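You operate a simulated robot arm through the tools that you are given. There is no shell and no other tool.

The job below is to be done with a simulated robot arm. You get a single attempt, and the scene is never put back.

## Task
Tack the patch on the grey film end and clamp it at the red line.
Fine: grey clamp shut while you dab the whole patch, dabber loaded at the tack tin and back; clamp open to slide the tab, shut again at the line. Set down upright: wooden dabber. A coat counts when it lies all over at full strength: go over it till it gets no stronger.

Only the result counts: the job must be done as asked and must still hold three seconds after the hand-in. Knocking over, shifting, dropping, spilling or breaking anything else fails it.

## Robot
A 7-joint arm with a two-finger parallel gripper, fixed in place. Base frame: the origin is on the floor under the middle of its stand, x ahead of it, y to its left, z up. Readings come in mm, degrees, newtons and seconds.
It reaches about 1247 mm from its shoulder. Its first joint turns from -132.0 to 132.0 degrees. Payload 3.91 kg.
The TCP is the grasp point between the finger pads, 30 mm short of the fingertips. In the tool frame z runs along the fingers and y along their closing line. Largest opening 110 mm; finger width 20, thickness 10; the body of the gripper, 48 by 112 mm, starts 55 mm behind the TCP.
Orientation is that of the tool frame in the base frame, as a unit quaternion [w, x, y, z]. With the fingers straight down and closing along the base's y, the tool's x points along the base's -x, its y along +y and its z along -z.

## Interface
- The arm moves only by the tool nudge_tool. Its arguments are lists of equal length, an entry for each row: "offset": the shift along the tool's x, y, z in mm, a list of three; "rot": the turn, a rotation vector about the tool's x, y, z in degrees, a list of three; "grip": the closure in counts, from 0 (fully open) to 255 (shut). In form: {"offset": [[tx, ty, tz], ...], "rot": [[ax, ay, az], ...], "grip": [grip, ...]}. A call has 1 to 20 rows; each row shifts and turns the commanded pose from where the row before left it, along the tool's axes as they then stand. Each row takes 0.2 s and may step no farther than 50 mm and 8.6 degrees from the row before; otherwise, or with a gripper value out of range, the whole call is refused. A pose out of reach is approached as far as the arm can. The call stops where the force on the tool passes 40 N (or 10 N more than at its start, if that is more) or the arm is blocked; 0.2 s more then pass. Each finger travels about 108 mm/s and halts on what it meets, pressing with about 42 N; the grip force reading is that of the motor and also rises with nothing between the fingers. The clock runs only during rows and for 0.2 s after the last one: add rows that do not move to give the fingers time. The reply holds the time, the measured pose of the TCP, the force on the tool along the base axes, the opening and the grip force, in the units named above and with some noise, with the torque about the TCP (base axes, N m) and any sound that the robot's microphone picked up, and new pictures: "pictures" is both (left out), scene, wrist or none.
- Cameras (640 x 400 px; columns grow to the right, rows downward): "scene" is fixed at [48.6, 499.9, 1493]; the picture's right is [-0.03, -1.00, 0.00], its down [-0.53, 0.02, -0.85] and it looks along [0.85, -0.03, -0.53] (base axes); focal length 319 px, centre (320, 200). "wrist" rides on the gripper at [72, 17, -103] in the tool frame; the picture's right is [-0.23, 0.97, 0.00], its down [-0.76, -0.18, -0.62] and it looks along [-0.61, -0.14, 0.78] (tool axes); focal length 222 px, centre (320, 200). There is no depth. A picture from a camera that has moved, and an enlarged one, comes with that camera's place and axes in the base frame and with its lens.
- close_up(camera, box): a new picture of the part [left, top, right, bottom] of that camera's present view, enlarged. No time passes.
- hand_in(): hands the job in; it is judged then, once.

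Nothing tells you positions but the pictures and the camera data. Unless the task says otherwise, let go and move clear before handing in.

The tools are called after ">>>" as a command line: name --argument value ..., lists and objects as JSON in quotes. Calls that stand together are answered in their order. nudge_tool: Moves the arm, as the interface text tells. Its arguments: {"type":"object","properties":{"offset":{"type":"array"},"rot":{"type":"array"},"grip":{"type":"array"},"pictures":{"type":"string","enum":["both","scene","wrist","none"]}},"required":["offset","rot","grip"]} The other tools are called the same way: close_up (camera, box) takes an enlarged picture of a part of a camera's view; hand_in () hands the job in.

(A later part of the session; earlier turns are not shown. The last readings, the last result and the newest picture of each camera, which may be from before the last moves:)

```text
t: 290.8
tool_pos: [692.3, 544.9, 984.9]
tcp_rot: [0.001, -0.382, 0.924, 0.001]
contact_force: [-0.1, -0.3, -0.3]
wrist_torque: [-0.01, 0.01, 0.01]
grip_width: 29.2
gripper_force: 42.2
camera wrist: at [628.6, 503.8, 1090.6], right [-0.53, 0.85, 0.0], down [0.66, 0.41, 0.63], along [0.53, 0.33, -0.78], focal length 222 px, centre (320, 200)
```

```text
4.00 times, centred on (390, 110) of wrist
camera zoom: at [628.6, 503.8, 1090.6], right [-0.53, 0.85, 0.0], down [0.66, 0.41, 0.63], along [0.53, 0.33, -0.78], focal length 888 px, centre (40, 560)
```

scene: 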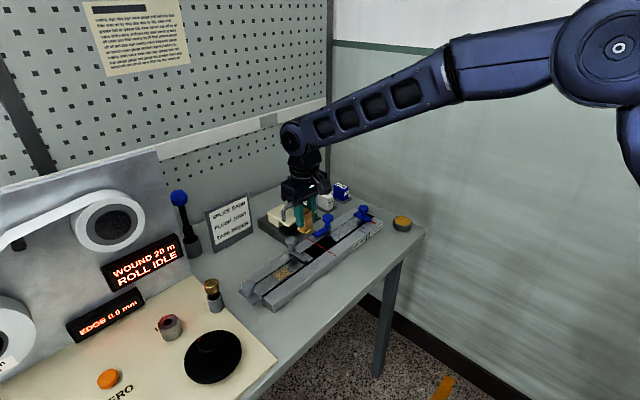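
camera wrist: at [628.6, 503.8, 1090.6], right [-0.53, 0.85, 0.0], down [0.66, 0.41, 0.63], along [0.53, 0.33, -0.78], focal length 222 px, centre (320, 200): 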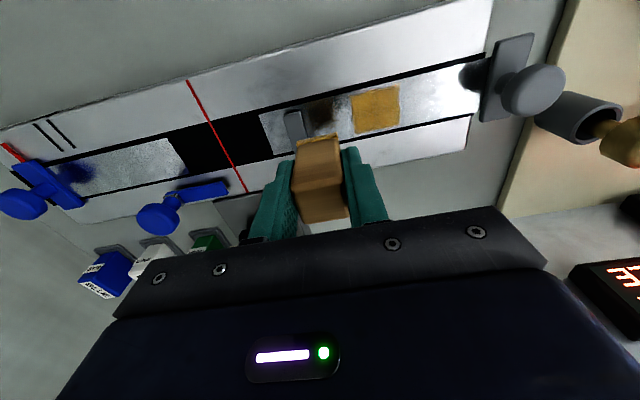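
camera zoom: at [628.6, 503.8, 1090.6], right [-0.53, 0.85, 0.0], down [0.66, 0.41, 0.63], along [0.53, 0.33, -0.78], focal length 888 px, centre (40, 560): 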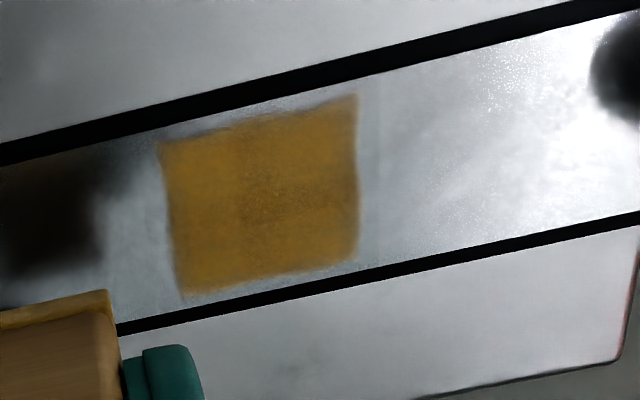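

Edges are well covered. The very centre looks marginally darker, so I'll do one more fresh load centred on the middle of the patch to be sure it changes nothing.

>>> close_up --camera "scene" --box '[278, 264, 298, 280]'

>>> nudge_tool --offset '[[0, 0, -25], [0, 0, -25], [10.0, -38.4, 0], [10.0, -38.4, 0], [10.0, -38.4, 0], [10.0, -38.4, 0], [10.0, -38.4, 0], [10.0, -38.4, 0], [10.0, -38.4, 0], [10.0, -38.4, 0], [10.0, -38.4, 0], [10.0, -38.4, 0], [0, 0, 50], [0, 0, 48], [0, 0, 0]]' --rot '[[0, 0, 0], [0, 0, 0], [0, 0, 0], [0, 0, 0], [0, 0, 0], [0, 0, 0], [0, 0, 0], [0, 0, 0], [0, 0, 0], [0, 0, 0], [0, 0, 0], [0, 0, 0], [0, 0, 0], [0, 0, 0], [0, 0, 0]]' --grip '[215, 215, 215, 215, 215, 215, 215, 215, 215, 215, 215, 215, 215, 215, 215]' --pictures "wrist"

>>> close_up --camera "scene" --box '[386, 200, 422, 236]'

>>> close_up --camera "scene" --box '[278, 264, 298, 280]'

```text
16.00 times, centred on (288, 272) of scene
camera zoom: at [48.6, 499.9, 1493.0], right [-0.03, -1.0, 0.0], down [-0.53, 0.02, -0.85], along [0.85, -0.03, -0.53], focal length 5099 px, centre (832, -952)
```

zoom: 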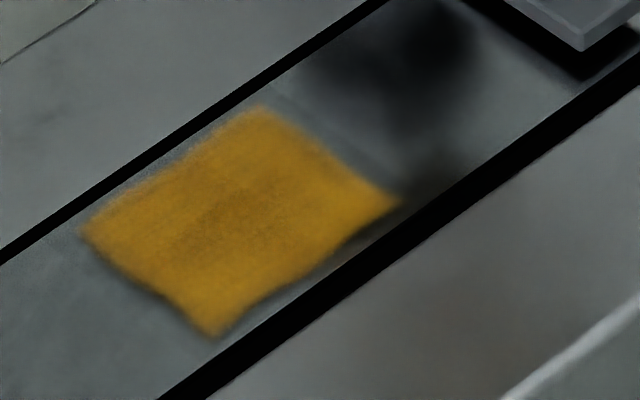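

```text
t: 294.0
tool_pos: [891.0, 200.1, 935.2]
tcp_rot: [0.002, -0.383, 0.924, 0.0]
contact_force: [-0.1, -1.0, -1.0]
wrist_torque: [-0.01, 0.0, -0.05]
grip_width: 29.3
gripper_force: 42.4
camera wrist: at [828.1, 161.1, 1039.6], right [-0.53, 0.85, 0.0], down [0.66, 0.41, 0.63], along [0.53, 0.33, -0.78], focal length 222 px, centre (320, 200)
```

wrist: 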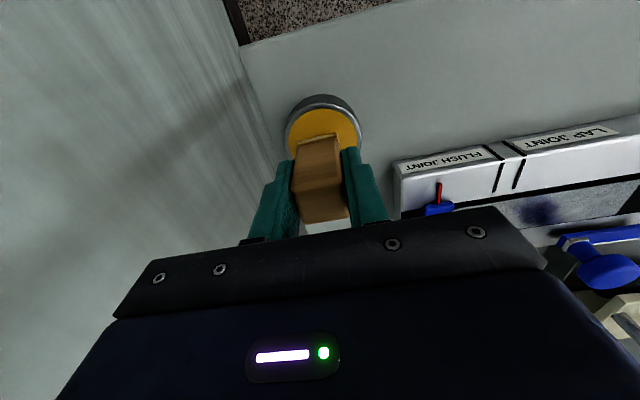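

```text
11.11 times, centred on (404, 218) of scene
camera zoom: at [48.6, 499.9, 1493.0], right [-0.03, -1.0, 0.0], down [-0.53, 0.02, -0.85], along [0.85, -0.03, -0.53], focal length 3541 px, centre (-613, 0)
```

zoom: 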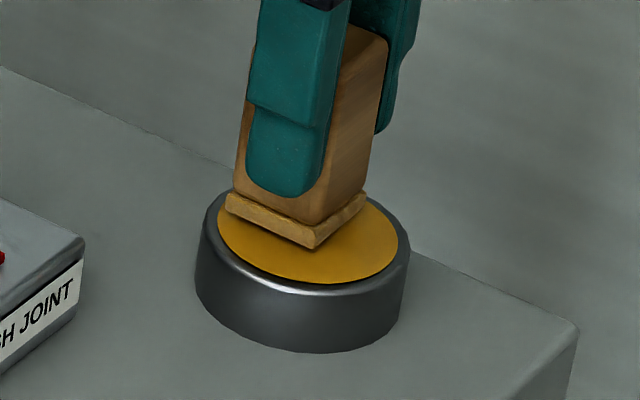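

```text
16.00 times, centred on (288, 272) of scene
camera zoom: at [48.6, 499.9, 1493.0], right [-0.03, -1.0, 0.0], down [-0.53, 0.02, -0.85], along [0.85, -0.03, -0.53], focal length 5099 px, centre (832, -952)
```

zoom: 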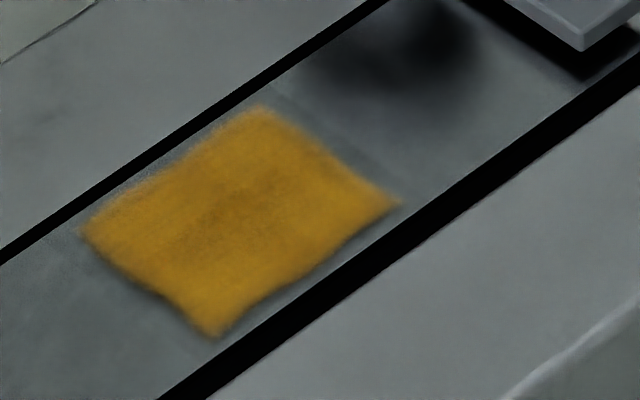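

>>> nudge_tool --offset '[[4, 0, 1.5], [0, 0, 1.5], [0, 0, 0]]' --rot '[[0, 0, 0], [0, 0, 0], [0, 0, 0]]' --grip '[215, 215, 215]' --pictures "none"

```text
t: 294.8
tool_pos: [888.3, 198.1, 932.6]
tcp_rot: [0.001, -0.384, 0.923, 0.0]
contact_force: [-0.1, -0.2, -0.9]
wrist_torque: [0.0, 0.0, -0.01]
grip_width: 28.8
gripper_force: 42.1
```

>>> nudge_tool --offset '[[0, 0, 1.2], [0, 0, 0]]' --rot '[[0, 0, 0], [0, 0, 0]]' --grip '[215, 215]' --pictures "none"

```text
t: 295.4
tool_pos: [890.0, 198.5, 932.3]
tcp_rot: [0.001, -0.383, 0.924, 0.0]
contact_force: [-0.3, 0.5, 0.3]
wrist_torque: [-0.02, -0.01, -0.01]
grip_width: 29.0
gripper_force: 42.3
```

>>> nudge_tool --offset '[[0, 0, 1.0], [0, 0, 0]]' --rot '[[0, 0, 0], [0, 0, 0]]' --grip '[215, 215]' --pictures "none"

```text
t: 296.0
tool_pos: [888.1, 198.8, 931.2]
tcp_rot: [0.002, -0.383, 0.924, 0.0]
contact_force: [-1.0, 0.3, 4.2]
wrist_torque: [0.02, 0.0, -0.02]
grip_width: 29.2
gripper_force: 42.3
```

>>> nudge_tool --offset '[[0, 0, 0.5], [0, 0, 0], [0, 0, 0], [0, 0, 0], [0, 0, -7.5], [0, 0, -50], [0, 0, -50], [-10.04, 43.28, 0], [-10.04, 43.28, 0], [-10.04, 43.28, 0], [-10.04, 43.28, 0], [-10.04, 43.28, 0], [-10.04, 43.28, 0], [-10.04, 43.28, 0], [-10.04, 43.28, 0], [-10.04, 43.28, 0], [-10.04, 43.28, 0], [0, 0, 46], [0, 0, 46], [0, 0, 0]]' --rot '[[0, 0, 0], [0, 0, 0], [0, 0, 0], [0, 0, 0], [0, 0, 0], [0, 0, 0], [0, 0, 0], [0, 0, 0], [0, 0, 0], [0, 0, 0], [0, 0, 0], [0, 0, 0], [0, 0, 0], [0, 0, 0], [0, 0, 0], [0, 0, 0], [0, 0, 0], [0, 0, 0], [0, 0, 0], [0, 0, 0]]' --grip '[215, 215, 215, 215, 215, 215, 215, 215, 215, 215, 215, 215, 215, 215, 215, 215, 215, 215, 215, 215]' --pictures "wrist"

>>> close_up --camera "wrist" --box '[250, 80, 390, 180]'

>>> close_up --camera "scene" --box '[258, 245, 318, 295]'

```text
t: 300.2
tool_pos: [651.1, 576.8, 946.7]
tcp_rot: [0.001, -0.383, 0.924, 0.0]
contact_force: [0.0, -0.5, -0.2]
wrist_torque: [-0.01, 0.0, 0.0]
grip_width: 29.2
gripper_force: 41.9
camera wrist: at [588.2, 537.1, 1051.6], right [-0.53, 0.85, 0.0], down [0.66, 0.41, 0.63], along [0.53, 0.33, -0.78], focal length 222 px, centre (320, 200)
```

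wrist: 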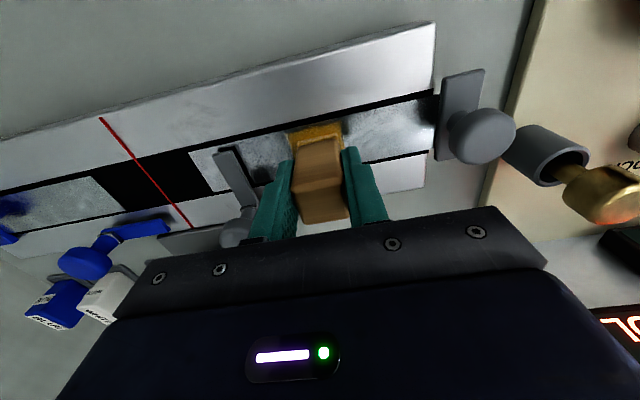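

```text
4.00 times, centred on (320, 130) of wrist
camera zoom: at [588.2, 537.1, 1051.6], right [-0.53, 0.85, 0.0], down [0.66, 0.41, 0.63], along [0.53, 0.33, -0.78], focal length 888 px, centre (320, 480)
```

zoom: 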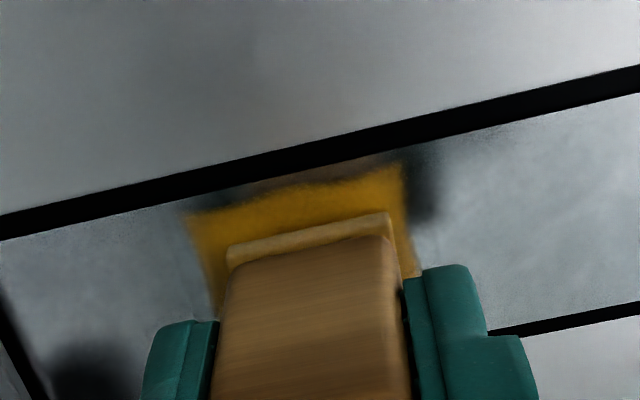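

```text
8.00 times, centred on (288, 270) of scene
camera zoom: at [48.6, 499.9, 1493.0], right [-0.03, -1.0, 0.0], down [-0.53, 0.02, -0.85], along [0.85, -0.03, -0.53], focal length 2550 px, centre (576, -360)
```

zoom: 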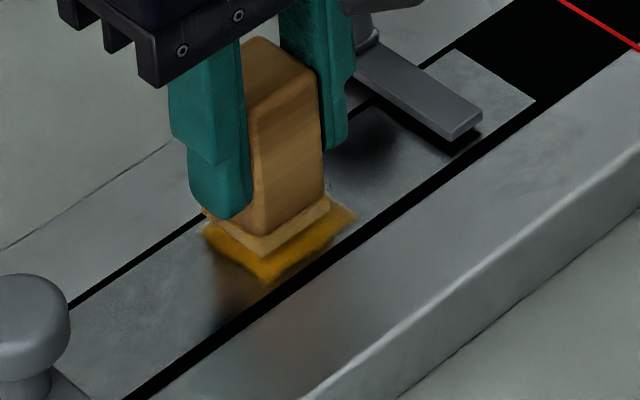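

>>> nudge_tool --offset '[[5, -2, 0], [0, 0, 3], [0, 0, 0]]' --rot '[[0, 0, 0], [0, 0, 0], [0, 0, 0]]' --grip '[215, 215, 215]' --pictures "none"

```text
t: 301.0
tool_pos: [649.8, 570.9, 945.9]
tcp_rot: [0.001, -0.384, 0.923, 0.001]
contact_force: [-0.9, -0.1, -0.8]
wrist_torque: [0.0, 0.0, -0.02]
grip_width: 29.2
gripper_force: 42.3
```

>>> nudge_tool --offset '[[0, 0, 1.8], [0, 0, 0]]' --rot '[[0, 0, 0], [0, 0, 0]]' --grip '[215, 215]' --pictures "none"

```text
t: 301.6
tool_pos: [650.7, 570.1, 944.0]
tcp_rot: [0.001, -0.383, 0.924, 0.001]
contact_force: [-0.6, 0.8, -0.3]
wrist_torque: [-0.01, 0.0, 0.01]
grip_width: 29.2
gripper_force: 41.9
```

>>> nudge_tool --offset '[[0, 0, 1.5], [0, 0, 0]]' --rot '[[0, 0, 0], [0, 0, 0]]' --grip '[215, 215]' --pictures "none"

```text
t: 302.2
tool_pos: [649.9, 570.0, 942.5]
tcp_rot: [0.001, -0.383, 0.924, 0.001]
contact_force: [0.4, 0.0, 0.0]
wrist_torque: [-0.01, 0.0, -0.01]
grip_width: 29.2
gripper_force: 41.9
```

>>> nudge_tool --offset '[[0, 0, 1.0], [0, 0, 0]]' --rot '[[0, 0, 0], [0, 0, 0]]' --grip '[215, 215]' --pictures "none"

```text
t: 302.8
tool_pos: [650.3, 570.1, 942.2]
tcp_rot: [0.001, -0.383, 0.924, 0.0]
contact_force: [0.1, -1.4, 4.8]
wrist_torque: [0.01, 0.01, 0.02]
grip_width: 29.1
gripper_force: 41.8
```

Contact. Pressing and holding three seconds at the centre, then a clean lift and look.

>>> nudge_tool --offset '[[0, 0, 0.7], [0, 0, 0], [0, 0, 0], [0, 0, 0], [0, 0, 0], [0, 0, 0], [0, 0, 0], [0, 0, 0], [0, 0, 0], [0, 0, 0], [0, 0, 0], [0, 0, 0], [0, 0, 0], [0, 0, 0]]' --rot '[[0, 0, 0], [0, 0, 0], [0, 0, 0], [0, 0, 0], [0, 0, 0], [0, 0, 0], [0, 0, 0], [0, 0, 0], [0, 0, 0], [0, 0, 0], [0, 0, 0], [0, 0, 0], [0, 0, 0], [0, 0, 0]]' --grip '[215, 215, 215, 215, 215, 215, 215, 215, 215, 215, 215, 215, 215, 215]' --pictures "none"

>>> nudge_tool --offset '[[0, 0, -8], [0, 0, 0], [0, 0, -45], [0, 0, -45], [0, -45, 0], [0, -45, 0], [0, 0, 0]]' --rot '[[0, 0, 0], [0, 0, 0], [0, 0, 0], [0, 0, 0], [0, 0, 0], [0, 0, 0], [0, 0, 0]]' --grip '[215, 215, 215, 215, 215, 215, 215]' --pictures "wrist"

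>>> close_up --camera "scene" --box '[278, 264, 298, 280]'

>>> close_up --camera "wrist" --box '[330, 40, 450, 140]'

>>> close_up --camera "scene" --box '[302, 246, 324, 266]'

```text
t: 305.8
tool_pos: [649.2, 569.7, 941.2]
tcp_rot: [0.001, -0.383, 0.924, 0.001]
contact_force: [1.5, 1.6, 38.1]
wrist_torque: [0.11, -0.13, 0.01]
grip_width: 29.2
gripper_force: 42.1
```

```text
t: 307.4
tool_pos: [712.9, 505.9, 1038.4]
tcp_rot: [0.002, -0.384, 0.923, 0.0]
contact_force: [0.4, 0.7, -0.1]
wrist_torque: [-0.04, 0.03, 0.0]
grip_width: 28.9
gripper_force: 42.3
camera wrist: at [649.3, 465.1, 1141.4], right [-0.53, 0.85, 0.0], down [0.66, 0.41, 0.62], along [0.53, 0.33, -0.78], focal length 222 px, centre (320, 200)
```

wrist: 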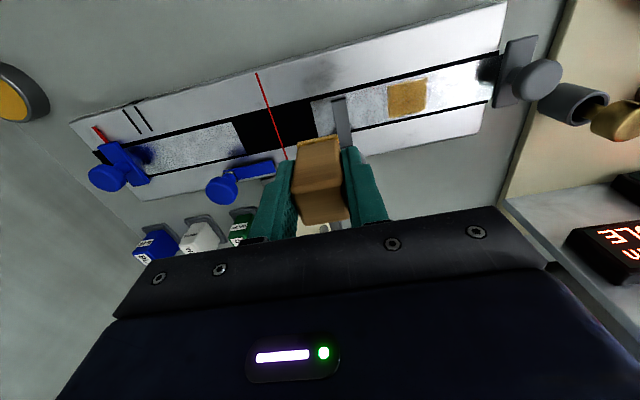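

```text
16.00 times, centred on (288, 272) of scene
camera zoom: at [48.6, 499.9, 1493.0], right [-0.03, -1.0, 0.0], down [-0.53, 0.02, -0.85], along [0.85, -0.03, -0.53], focal length 5099 px, centre (832, -952)
```

zoom: 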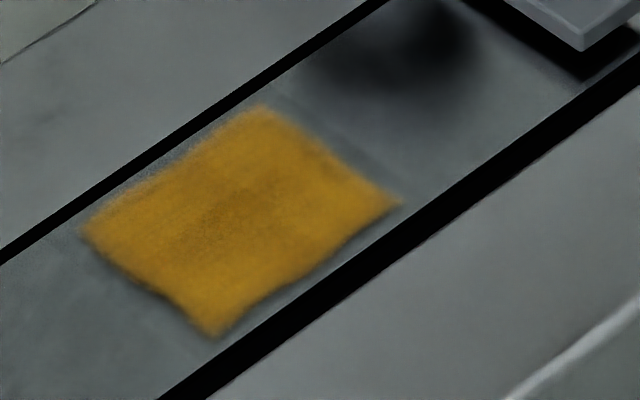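

```text
4.00 times, centred on (390, 90) of wrist
camera zoom: at [649.3, 465.1, 1141.4], right [-0.53, 0.85, 0.0], down [0.66, 0.41, 0.62], along [0.53, 0.33, -0.78], focal length 888 px, centre (40, 640)
```

zoom: 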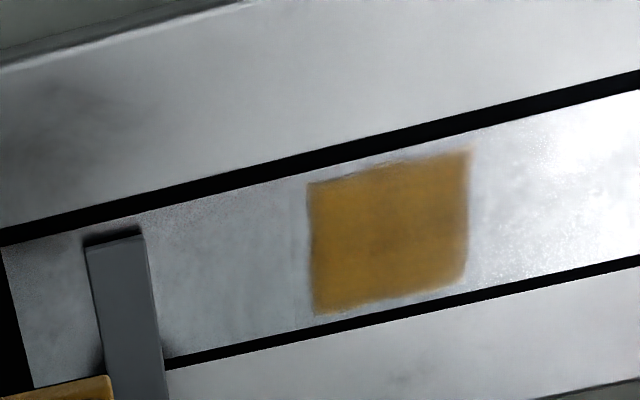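

```text
16.00 times, centred on (313, 256) of scene
camera zoom: at [48.6, 499.9, 1493.0], right [-0.03, -1.0, 0.0], down [-0.53, 0.02, -0.85], along [0.85, -0.03, -0.53], focal length 5099 px, centre (432, -696)
```

zoom: 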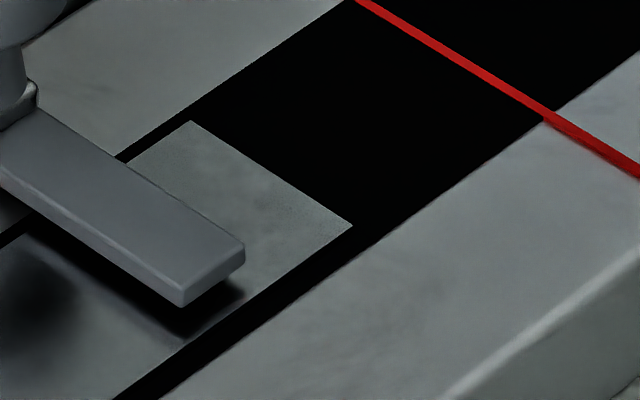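

No change at all, and the film hasn't moved — the coat is at full strength all over. Now I'll return the dabber to its spot on the bench.

>>> nudge_tool --offset '[[-1.4, -42.1, 0], [-1.4, -42.1, 0], [-1.4, -42.1, 0], [-1.4, -42.1, 0], [-1.4, -42.1, 0], [-1.4, -42.1, 0], [-1.3, -42.1, 0], [-1.3, -42.0, 0], [0, 0, 45], [0, 0, 45], [0, 0, 0]]' --rot '[[0, 0, 0], [0, 0, 0], [0, 0, 0], [0, 0, 0], [0, 0, 0], [0, 0, 0], [0, 0, 0], [0, 0, 0], [0, 0, 0], [0, 0, 0], [0, 0, 0]]' --grip '[215, 215, 215, 215, 215, 215, 215, 215, 215, 215, 215]' --pictures "both"

>>> close_up --camera "scene" --box '[352, 170, 412, 230]'

>>> close_up --camera "wrist" --box '[240, 60, 440, 220]'

```text
t: 309.8
tool_pos: [959.2, 275.4, 950.4]
tcp_rot: [0.001, -0.384, 0.923, 0.001]
contact_force: [0.2, -0.7, -1.1]
wrist_torque: [0.01, 0.01, 0.01]
grip_width: 29.0
gripper_force: 41.7
camera wrist: at [895.4, 234.8, 1054.3], right [-0.53, 0.85, 0.0], down [0.66, 0.41, 0.63], along [0.53, 0.33, -0.78], focal length 222 px, centre (320, 200)
```

scene: 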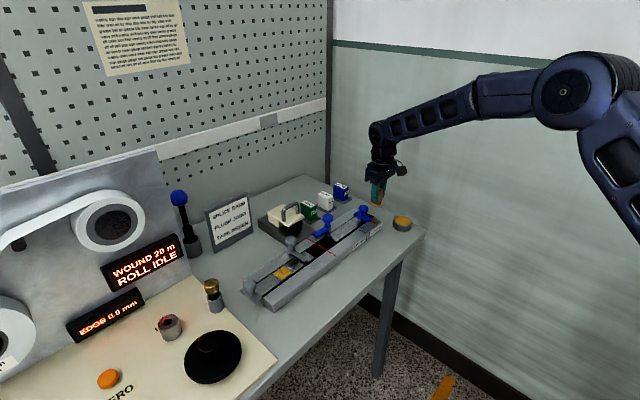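
wrist: 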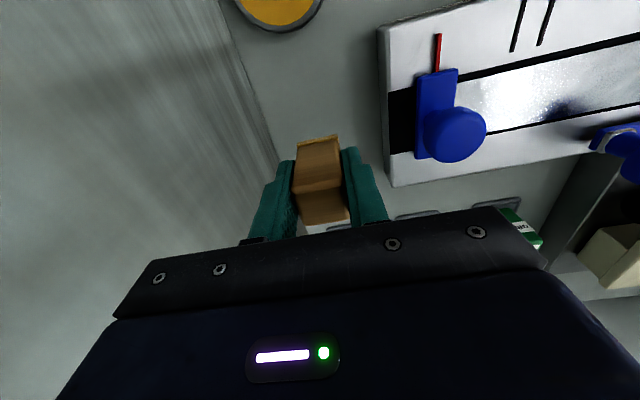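

```text
6.67 times, centred on (382, 200) of scene
camera zoom: at [48.6, 499.9, 1493.0], right [-0.03, -1.0, 0.0], down [-0.53, 0.02, -0.85], along [0.85, -0.03, -0.53], focal length 2125 px, centre (-93, 200)
```

zoom: 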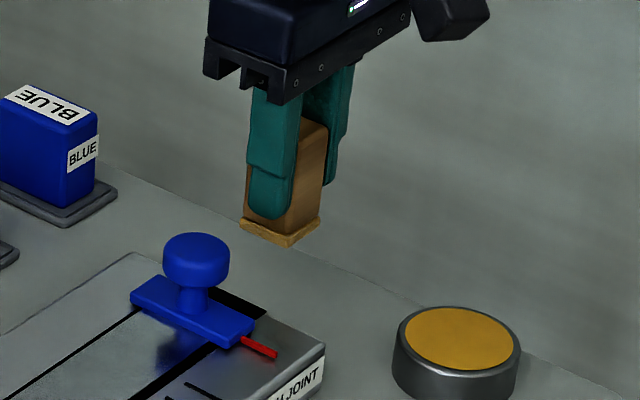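

```text
2.50 times, centred on (340, 140) of wrist
camera zoom: at [895.4, 234.8, 1054.3], right [-0.53, 0.85, 0.0], down [0.66, 0.41, 0.63], along [0.53, 0.33, -0.78], focal length 555 px, centre (270, 350)
```

zoom: 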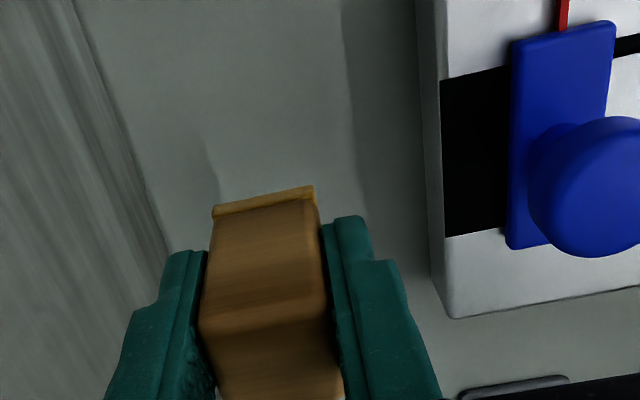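

Positioned over its original spot. Lowering gently to the bench.

>>> nudge_tool --offset '[[0, 0, 20], [0, 0, 14], [0, 0, 0]]' --rot '[[0, 0, 0], [0, 0, 0], [0, 0, 0]]' --grip '[215, 215, 215]' --pictures "none"

>>> close_up --camera "scene" --box '[362, 180, 402, 220]'

```text
t: 310.6
tool_pos: [962.6, 275.6, 915.5]
tcp_rot: [0.002, -0.383, 0.924, 0.001]
contact_force: [0.1, 0.1, -0.4]
wrist_torque: [-0.01, 0.04, 0.01]
grip_width: 29.1
gripper_force: 42.1
```

```text
10.00 times, centred on (382, 200) of scene
camera zoom: at [48.6, 499.9, 1493.0], right [-0.03, -1.0, 0.0], down [-0.53, 0.02, -0.85], along [0.85, -0.03, -0.53], focal length 3187 px, centre (-300, 200)
```

zoom: 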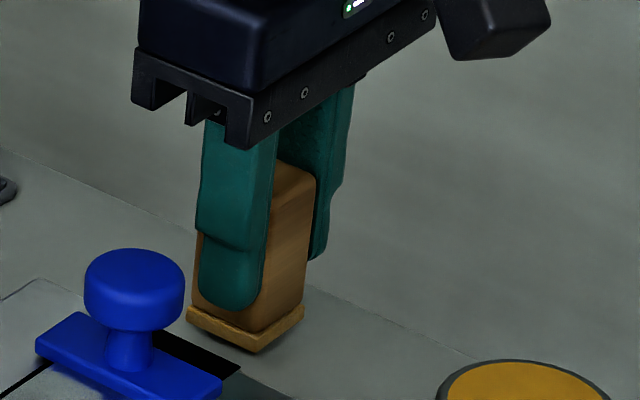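

>>> nudge_tool --offset '[[0, 0, 3], [0, 0, 0]]' --rot '[[0, 0, 0], [0, 0, 0]]' --grip '[215, 215]' --pictures "none"

```text
t: 311.2
tool_pos: [961.6, 275.8, 912.6]
tcp_rot: [0.001, -0.384, 0.923, 0.0]
contact_force: [0.0, -0.3, -1.0]
wrist_torque: [-0.01, -0.03, -0.02]
grip_width: 28.8
gripper_force: 42.3
```

>>> nudge_tool --offset '[[0, 0, 1.5], [0, 0, 0]]' --rot '[[0, 0, 0], [0, 0, 0]]' --grip '[215, 215]' --pictures "none"

>>> close_up --camera "scene" --box '[362, 180, 402, 220]'

```text
t: 311.8
tool_pos: [960.2, 276.4, 910.2]
tcp_rot: [0.001, -0.384, 0.923, 0.001]
contact_force: [1.6, -0.4, 0.0]
wrist_torque: [0.02, -0.03, 0.0]
grip_width: 29.0
gripper_force: 42.3
```

```text
10.00 times, centred on (382, 200) of scene
camera zoom: at [48.6, 499.9, 1493.0], right [-0.03, -1.0, 0.0], down [-0.53, 0.02, -0.85], along [0.85, -0.03, -0.53], focal length 3187 px, centre (-300, 200)
```

zoom: 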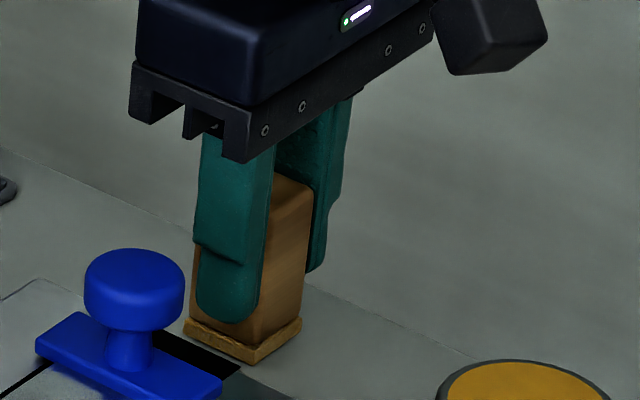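

>>> nudge_tool --offset '[[0, 0, 1.2], [0, 0, 0]]' --rot '[[0, 0, 0], [0, 0, 0]]' --grip '[215, 215]' --pictures "none"

```text
t: 312.4
tool_pos: [960.8, 277.4, 908.9]
tcp_rot: [0.002, -0.383, 0.924, 0.0]
contact_force: [1.3, 0.0, 6.1]
wrist_torque: [-0.01, -0.03, -0.01]
grip_width: 28.9
gripper_force: 41.6
```

Touching the bench at 6 N. Opening just enough and rising straight up.

>>> nudge_tool --offset '[[0, 0, 0], [0, 0, 0], [0, 0, 0], [0, 0, -20], [0, 0, -40], [0, 0, -45], [0, 0, -40], [0, 0, 0]]' --rot '[[0, 0, 0], [0, 0, 0], [0, 0, 0], [0, 0, 0], [0, 0, 0], [0, 0, 0], [0, 0, 0], [0, 0, 0]]' --grip '[175, 150, 145, 145, 145, 145, 130, 110]'

>>> close_up --camera "scene" --box '[352, 170, 412, 230]'

```text
t: 314.2
tool_pos: [964.0, 274.6, 1052.6]
tcp_rot: [0.001, -0.383, 0.924, 0.0]
contact_force: [0.3, 0.4, -0.1]
wrist_torque: [0.0, 0.02, -0.01]
grip_width: 62.5
gripper_force: 0.1
camera wrist: at [900.8, 234.5, 1157.4], right [-0.53, 0.85, 0.0], down [0.66, 0.41, 0.62], along [0.53, 0.33, -0.78], focal length 222 px, centre (320, 200)
```

scene: 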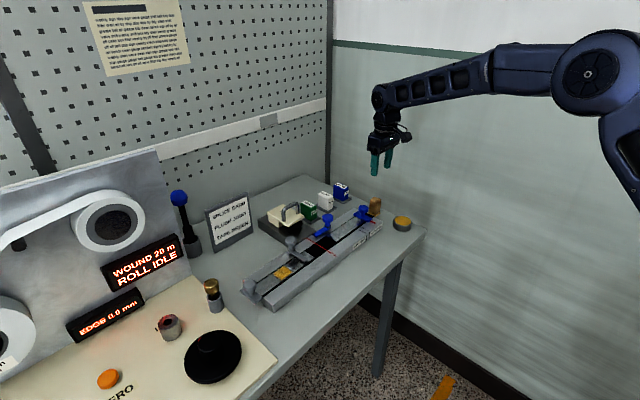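
wrist: 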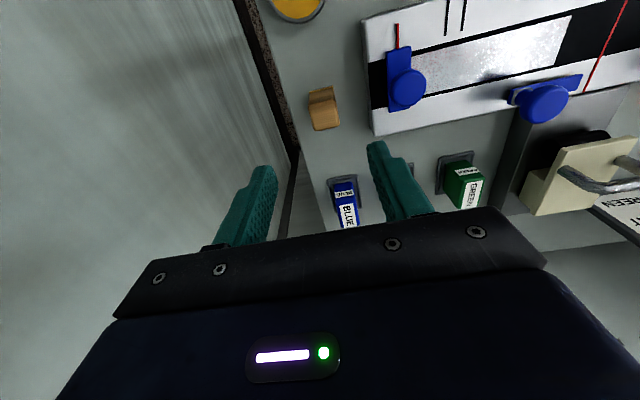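

```text
6.67 times, centred on (382, 200) of scene
camera zoom: at [48.6, 499.9, 1493.0], right [-0.03, -1.0, 0.0], down [-0.53, 0.02, -0.85], along [0.85, -0.03, -0.53], focal length 2125 px, centre (-93, 200)
```

zoom: 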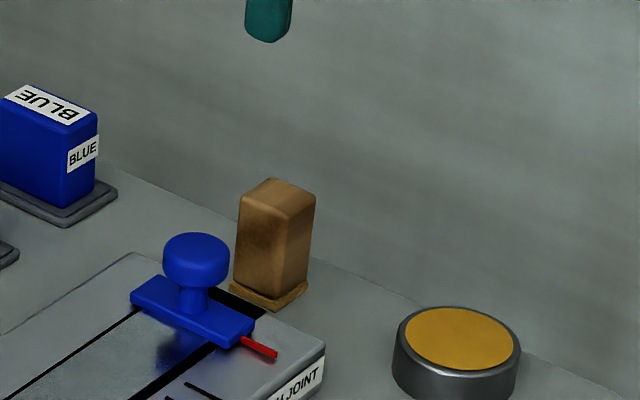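

The dabber stands upright on its spot. Now to the clamp: I'll move over its knob and turn the gripper so I can swing the arm back open.

>>> nudge_tool --offset '[[-4.45, 45.5, 0], [-4.45, 45.5, 0], [-4.45, 45.5, 0], [-4.45, 45.5, 0], [-4.45, 45.5, 0], [-4.45, 45.5, 0], [-4.45, 45.5, 0], [-4.45, 45.2, 0], [0, 0, 0], [0, 0, 0], [0, 0, 0], [0, 0, 0], [0, 0, 0], [0, 0, 0], [0, 0, 0], [0, 0, 0], [0, 0, 0], [0, 0, 0], [0, 0, 0], [0, 0, 0]]' --rot '[[0, 0, 0], [0, 0, 0], [0, 0, 0], [0, 0, 0], [0, 0, 0], [0, 0, 0], [0, 0, 0], [0, 0, 0], [0, 0, 7.5], [0, 0, 7.5], [0, 0, 7.5], [0, 0, 7.5], [0, 0, 7.5], [0, 0, 7.5], [0, 0, 7.5], [0, 0, 7.5], [0, 0, 7.5], [0, 0, 7.5], [0, 0, 7.5], [0, 0, 7.5]]' --grip '[110, 110, 110, 110, 110, 110, 110, 110, 110, 110, 110, 110, 110, 110, 110, 110, 110, 110, 110, 110]' --pictures "none"

>>> nudge_tool --offset '[[0, 0, 30], [0, 0, 20], [0, 0, 0]]' --rot '[[0, 0, 0], [0, 0, 0], [0, 0, 0]]' --grip '[110, 110, 110]' --pictures "both"

>>> close_up --camera "wrist" --box '[220, 40, 420, 200]'

```text
t: 318.4
tool_pos: [728.5, 557.7, 1054.6]
tcp_rot: [0.0, 0.383, 0.924, 0.002]
contact_force: [-0.7, 0.2, 0.3]
wrist_torque: [-0.01, -0.01, 0.0]
grip_width: 62.5
gripper_force: 0.1
```

```text
t: 319.2
tool_pos: [726.8, 557.7, 1005.6]
tcp_rot: [0.001, 0.382, 0.924, 0.001]
contact_force: [-0.9, 1.2, -1.1]
wrist_torque: [0.02, -0.01, -0.02]
grip_width: 62.4
gripper_force: 0.1
camera wrist: at [688.4, 619.6, 1109.5], right [0.85, 0.53, 0.0], down [0.41, -0.67, 0.62], along [0.33, -0.53, -0.78], focal length 222 px, centre (320, 200)
```

scene: 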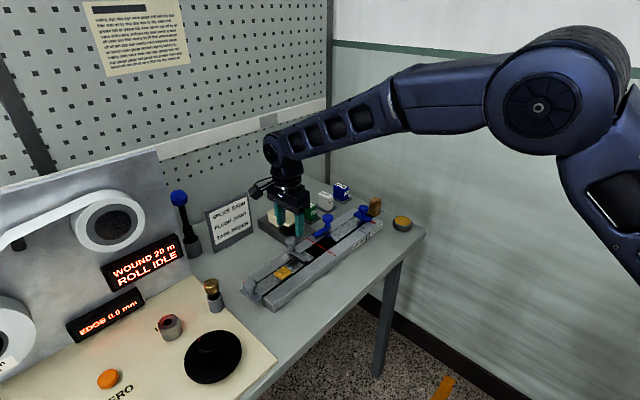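
wrist: 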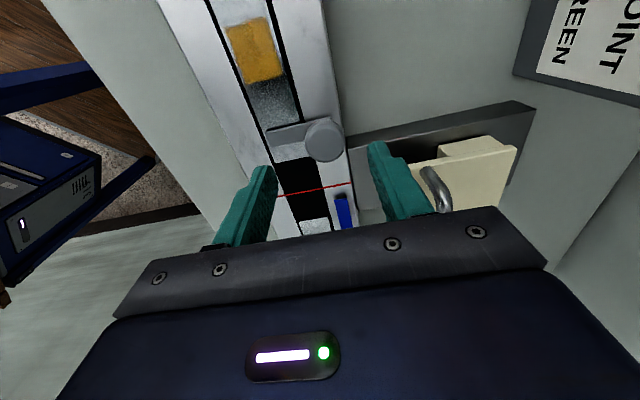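

```text
2.50 times, centred on (320, 120) of wrist
camera zoom: at [688.4, 619.6, 1109.5], right [0.85, 0.53, 0.0], down [0.41, -0.67, 0.62], along [0.33, -0.53, -0.78], focal length 555 px, centre (320, 400)
```

zoom: 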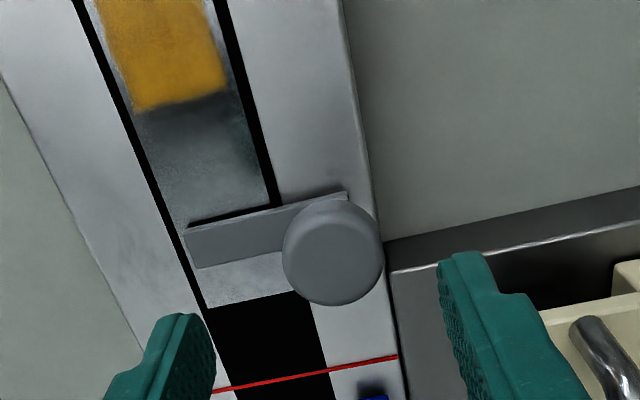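

The knob is 4 mm off the tool axis; correcting, then lowering around it and gripping.

>>> nudge_tool --offset '[[-1.3, 3.8, 20], [0, 0, 25], [0, 0, 23.5], [0, 0, 0], [0, 0, 0]]' --rot '[[0, 0, 0], [0, 0, 0], [0, 0, 0], [0, 0, 0], [0, 0, 0]]' --grip '[110, 110, 110, 110, 110]' --pictures "wrist"

>>> close_up --camera "wrist" --box '[220, 80, 420, 240]'

>>> close_up --camera "scene" --box '[265, 210, 325, 265]'

```text
t: 320.4
tool_pos: [731.2, 559.1, 935.2]
tcp_rot: [0.0, 0.381, 0.924, 0.002]
contact_force: [1.2, 0.4, 0.4]
wrist_torque: [0.0, 0.01, 0.0]
grip_width: 62.4
gripper_force: 0.0
camera wrist: at [691.6, 621.7, 1040.6], right [0.85, 0.53, 0.0], down [0.41, -0.67, 0.62], along [0.33, -0.53, -0.78], focal length 222 px, centre (320, 200)
```

wrist: 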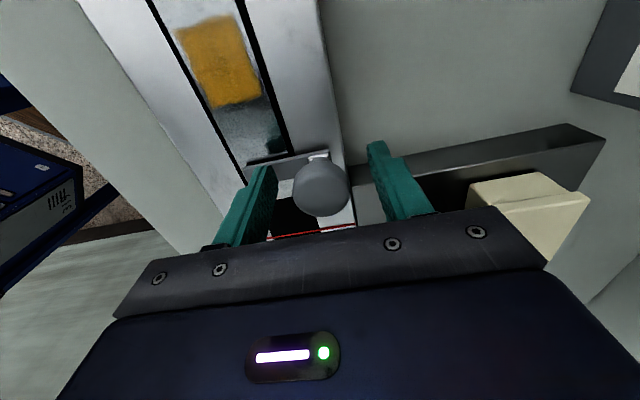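

```text
2.50 times, centred on (320, 160) of wrist
camera zoom: at [691.6, 621.7, 1040.6], right [0.85, 0.53, 0.0], down [0.41, -0.67, 0.62], along [0.33, -0.53, -0.78], focal length 555 px, centre (320, 300)
```

zoom: 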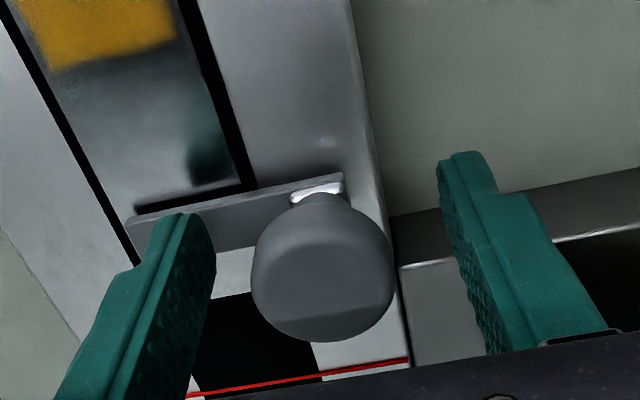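

```text
7.27 times, centred on (295, 238) of scene
camera zoom: at [48.6, 499.9, 1493.0], right [-0.03, -1.0, 0.0], down [-0.53, 0.02, -0.85], along [0.85, -0.03, -0.53], focal length 2318 px, centre (502, -73)
```

zoom: 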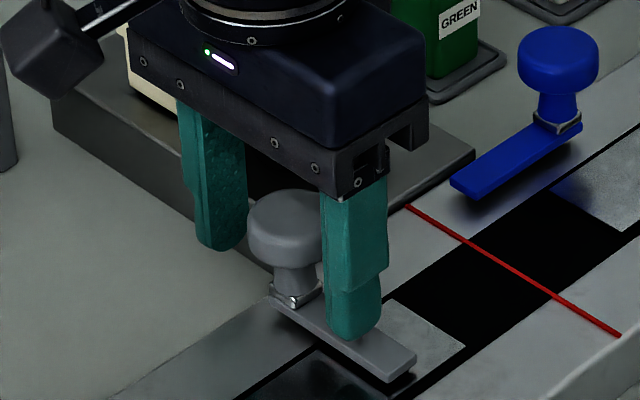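

Well centred and clear of the arm. Gripping the knob.

>>> nudge_tool --offset '[[0, 0, 0], [0, 0, 0], [0, 0, 0]]' --rot '[[0, 0, 0], [0, 0, 0], [0, 0, 0]]' --grip '[150, 200, 220]' --pictures "none"

```text
t: 321.2
tool_pos: [731.1, 559.2, 937.0]
tcp_rot: [0.001, 0.382, 0.924, 0.001]
contact_force: [-3.0, -1.4, 0.5]
wrist_torque: [-0.02, 0.01, 0.03]
grip_width: 33.5
gripper_force: 45.4
```

Gripped with little side force. Turning back 15° as a first step.

>>> nudge_tool --offset '[[0, 0, 0], [0, 0, 0], [0, 0, 0]]' --rot '[[0, 0, -7.5], [0, 0, -7.5], [0, 0, 0]]' --grip '[220, 220, 220]' --pictures "wrist"

```text
t: 322.0
tool_pos: [729.9, 558.5, 936.7]
tcp_rot: [0.0, 0.257, 0.966, 0.0]
contact_force: [-11.1, -11.9, 8.9]
wrist_torque: [-0.56, 0.11, -0.08]
grip_width: 33.5
gripper_force: 45.4
stopped in row 3: the force on the tool passed its limit at 41 N (the readings are from after the stop); the commanded pose is now the measured one
camera wrist: at [676.1, 608.7, 1040.5], right [0.68, 0.73, 0.0], down [0.57, -0.53, 0.62], along [0.46, -0.43, -0.78], focal length 222 px, centre (320, 200)
```

wrist: 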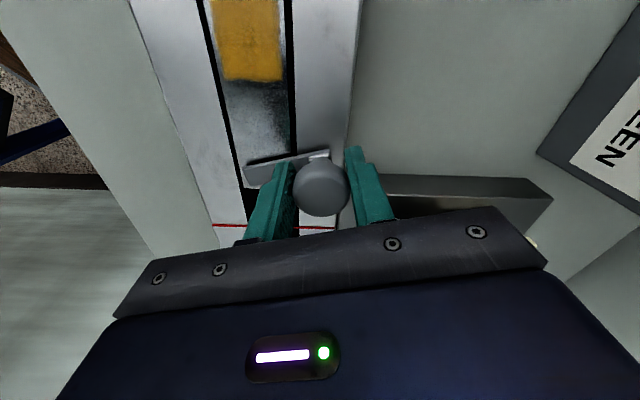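

The turn works but side force tripped the limit. I'll relieve it and continue in smaller bites.

>>> nudge_tool --offset '[[0.2, -1.3, -0.5], [0, 0, 0]]' --rot '[[0, 0, 0], [0, 0, 0]]' --grip '[220, 220]' --pictures "none"

```text
t: 322.6
tool_pos: [729.5, 558.6, 936.8]
tcp_rot: [0.001, 0.257, 0.966, 0.001]
contact_force: [3.7, 2.7, 11.6]
wrist_torque: [0.28, 0.22, 0.04]
grip_width: 33.4
gripper_force: 45.3
```

>>> nudge_tool --offset '[[0, 0, -0.5], [0, 0, 0], [0, 0, 0]]' --rot '[[0, 0, -7], [0, 0, -7], [0, 0, 0]]' --grip '[220, 220, 220]' --pictures "none"

```text
t: 323.4
tool_pos: [729.0, 557.8, 935.3]
tcp_rot: [0.0, 0.138, 0.99, -0.001]
contact_force: [-1.9, -17.4, 12.1]
wrist_torque: [-0.29, 0.08, -0.09]
grip_width: 33.5
gripper_force: 45.1
```

>>> nudge_tool --offset '[[0, -1.3, -0.7], [0, 0, 0]]' --rot '[[0, 0, 0], [0, 0, 0]]' --grip '[220, 220]' --pictures "none"

>>> nudge_tool --offset '[[0, 0, 0], [0, 0, 0], [0, 0, 0]]' --rot '[[0, 0, -7], [0, 0, -7], [0, 0, 0]]' --grip '[220, 220, 220]' --pictures "none"

```text
t: 324.0
tool_pos: [729.6, 557.2, 935.9]
tcp_rot: [0.0, 0.138, 0.99, 0.0]
contact_force: [12.3, -1.1, -6.1]
wrist_torque: [0.16, -0.58, 0.01]
grip_width: 33.6
gripper_force: 44.4
```

```text
t: 324.8
tool_pos: [729.5, 556.8, 935.0]
tcp_rot: [-0.001, 0.015, 1.0, 0.0]
contact_force: [4.8, -6.4, -3.1]
wrist_torque: [-0.02, 0.54, -0.04]
grip_width: 33.6
gripper_force: 44.3
```

Halfway with low forces. Continuing.

>>> nudge_tool --offset '[[0, 0, 0], [0, 0, 0], [0, 0, 0]]' --rot '[[0, 0, -7], [0, 0, -7], [0, 0, 0]]' --grip '[220, 220, 220]' --pictures "none"

```text
t: 325.6
tool_pos: [729.6, 556.3, 936.6]
tcp_rot: [-0.001, -0.107, 0.994, -0.001]
contact_force: [-10.9, -29.7, -9.2]
wrist_torque: [-0.43, 0.38, -0.1]
grip_width: 33.4
gripper_force: 44.7
```

>>> nudge_tool --offset '[[1.0, -2.0, 0.4], [0, 0, 0]]' --rot '[[0, 0, 0], [0, 0, 0]]' --grip '[220, 220]' --pictures "none"

>>> nudge_tool --offset '[[0, 0, 0], [0, 0, 0]]' --rot '[[0, 0, -8], [0, 0, 0]]' --grip '[220, 220]' --pictures "none"

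```text
t: 326.2
tool_pos: [730.5, 555.7, 936.3]
tcp_rot: [0.001, -0.106, 0.994, 0.0]
contact_force: [9.1, -3.5, -13.7]
wrist_torque: [0.35, -0.51, -0.03]
grip_width: 33.3
gripper_force: 44.5
```

```text
t: 326.8
tool_pos: [729.7, 554.5, 935.6]
tcp_rot: [0.0, -0.176, 0.984, -0.001]
contact_force: [16.9, 2.9, -8.2]
wrist_torque: [0.07, -0.3, 0.0]
grip_width: 33.6
gripper_force: 45.5
```

>>> nudge_tool --offset '[[-1.2, -0.2, 0.5], [0, 0, 0], [0, 0, 0]]' --rot '[[0, 0, 0], [0, 0, -8], [0, 0, 0]]' --grip '[220, 220, 220]' --pictures "none"

>>> nudge_tool --offset '[[0, 0, 0], [0, 0, 0]]' --rot '[[0, 0, -8], [0, 0, 0]]' --grip '[220, 220]' --pictures "wrist"

```text
t: 327.6
tool_pos: [730.7, 554.3, 936.1]
tcp_rot: [0.0, -0.243, 0.97, 0.0]
contact_force: [4.0, -10.0, 9.5]
wrist_torque: [-0.78, 1.0, -0.04]
grip_width: 33.3
gripper_force: 44.8
```

```text
t: 328.2
tool_pos: [730.6, 554.4, 935.1]
tcp_rot: [-0.001, -0.31, 0.951, 0.0]
contact_force: [7.1, -15.3, 12.2]
wrist_torque: [-0.31, 0.32, -0.02]
grip_width: 33.6
gripper_force: 45.1
camera wrist: at [662.1, 524.7, 1040.5], right [-0.39, 0.92, 0.0], down [0.72, 0.31, 0.62], along [0.57, 0.24, -0.78], focal length 222 px, centre (320, 200)
```

wrist: 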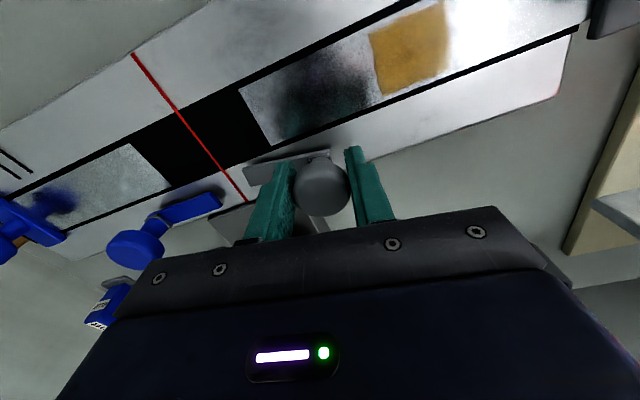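

The arm is nearly parallel to the rail. Relieving and finishing the last degrees.

>>> nudge_tool --offset '[[0, -1.2, -0.7], [0, 0, 0], [0, 0, 0]]' --rot '[[0, 0, 0], [0, 0, -7], [0, 0, 0]]' --grip '[220, 220, 220]' --pictures "none"

>>> nudge_tool --offset '[[0, 0, 0], [0, 0, 0]]' --rot '[[0, 0, -2], [0, 0, 0]]' --grip '[220, 220]' --pictures "wrist"

>>> close_up --camera "wrist" --box '[200, 80, 400, 220]'

```text
t: 329.0
tool_pos: [731.6, 553.4, 936.2]
tcp_rot: [-0.001, -0.368, 0.93, 0.0]
contact_force: [6.9, -6.2, 0.1]
wrist_torque: [0.45, -0.49, 0.0]
grip_width: 33.4
gripper_force: 44.6
```

```text
t: 329.6
tool_pos: [729.7, 553.6, 936.1]
tcp_rot: [0.0, -0.384, 0.923, 0.0]
contact_force: [2.0, -10.1, -3.7]
wrist_torque: [0.08, -0.19, -0.29]
grip_width: 33.4
gripper_force: 45.5
camera wrist: at [668.1, 513.9, 1040.6], right [-0.53, 0.85, 0.0], down [0.66, 0.42, 0.62], along [0.53, 0.33, -0.78], focal length 222 px, centre (320, 200)
```

wrist: 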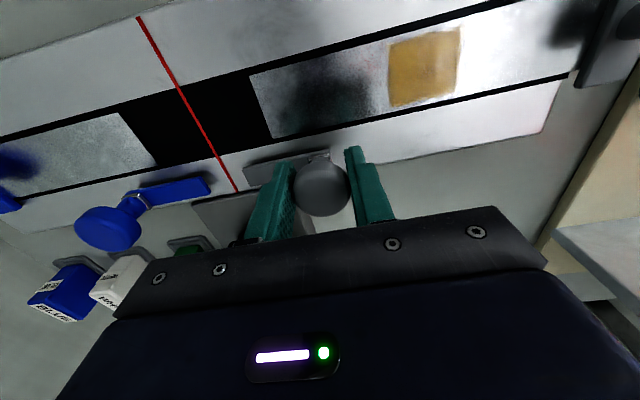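

```text
2.86 times, centred on (300, 150) of wrist
camera zoom: at [668.1, 513.9, 1040.6], right [-0.53, 0.85, 0.0], down [0.66, 0.42, 0.62], along [0.53, 0.33, -0.78], focal length 635 px, centre (377, 343)
```

zoom: 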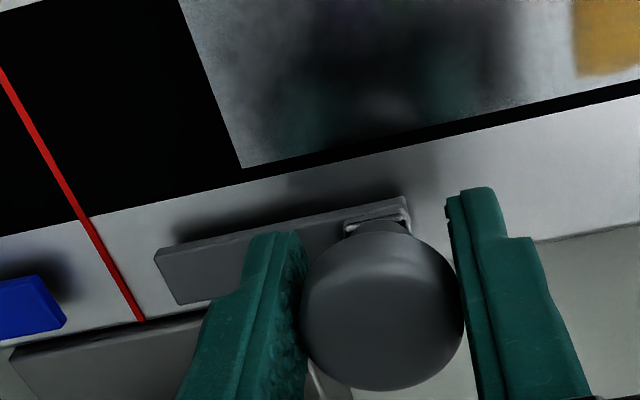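

The clamp arm is back parallel to the rail — open (I feel its stop). Releasing, rising, then moving over to the grey tab's knob.

>>> nudge_tool --offset '[[0, 0, 0], [0, 0, 0], [0, 0, -30], [0, 0, -40], [0, 0, -30], [5, 40, 0], [5, 40, 0], [5, 40, 0], [5, 40, 0], [0, 0, 0]]' --rot '[[0, 0, 0], [0, 0, 0], [0, 0, 0], [0, 0, 0], [0, 0, 0], [0, 0, 0], [0, 0, 0], [0, 0, 0], [0, 0, 0], [0, 0, 0]]' --grip '[110, 110, 110, 110, 110, 110, 110, 110, 110, 110]'

>>> close_up --camera "scene" --box '[250, 200, 350, 290]'

>>> close_up --camera "wrist" --box '[220, 40, 460, 220]'

```text
t: 331.8
tool_pos: [603.8, 651.7, 1036.1]
tcp_rot: [0.001, -0.383, 0.924, 0.0]
contact_force: [0.7, -0.4, 0.6]
wrist_torque: [0.0, -0.01, 0.01]
grip_width: 62.4
gripper_force: 0.0
camera wrist: at [542.5, 611.6, 1140.8], right [-0.53, 0.85, 0.0], down [0.66, 0.41, 0.62], along [0.53, 0.33, -0.78], focal length 222 px, centre (320, 200)
```

scene: 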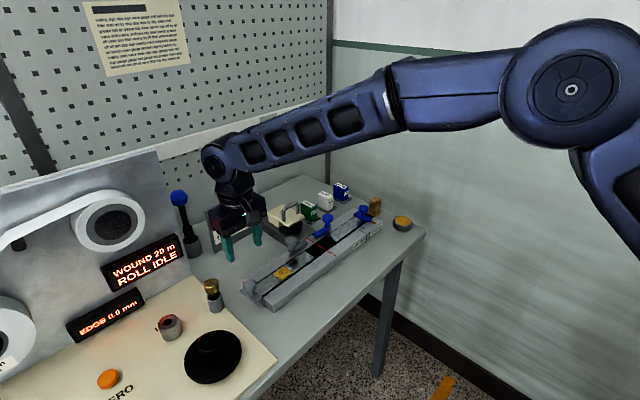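
wrist: 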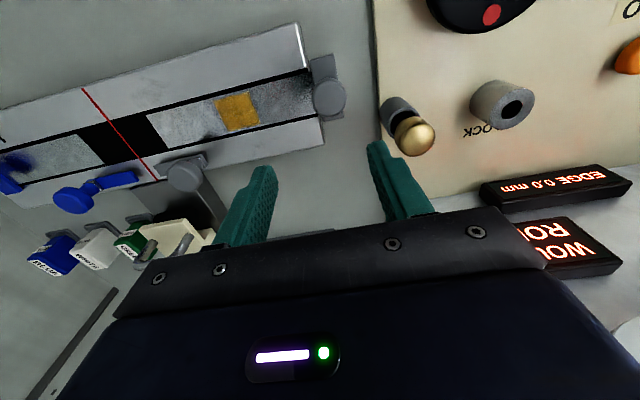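

```text
4.44 times, centred on (300, 245) of scene
camera zoom: at [48.6, 499.9, 1493.0], right [-0.03, -1.0, 0.0], down [-0.53, 0.02, -0.85], along [0.85, -0.03, -0.53], focal length 1416 px, centre (409, 0)
```

zoom: 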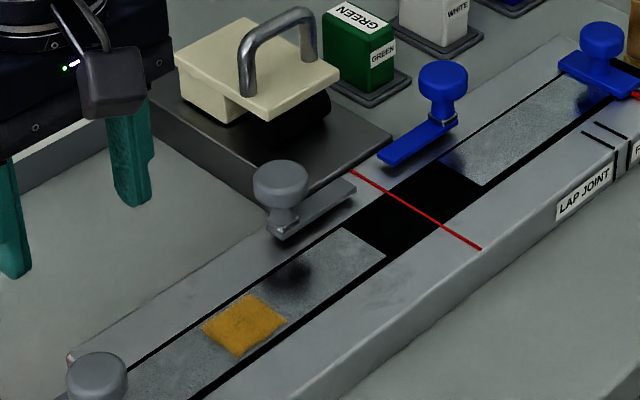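

```text
2.22 times, centred on (340, 130) of wrist
camera zoom: at [542.5, 611.6, 1140.8], right [-0.53, 0.85, 0.0], down [0.66, 0.41, 0.62], along [0.53, 0.33, -0.78], focal length 494 px, centre (276, 356)
```

zoom: 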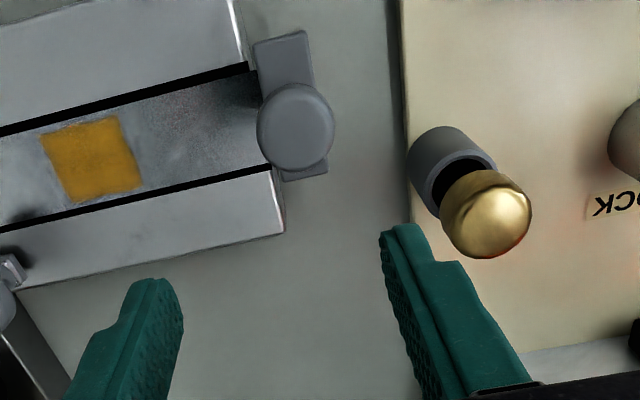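

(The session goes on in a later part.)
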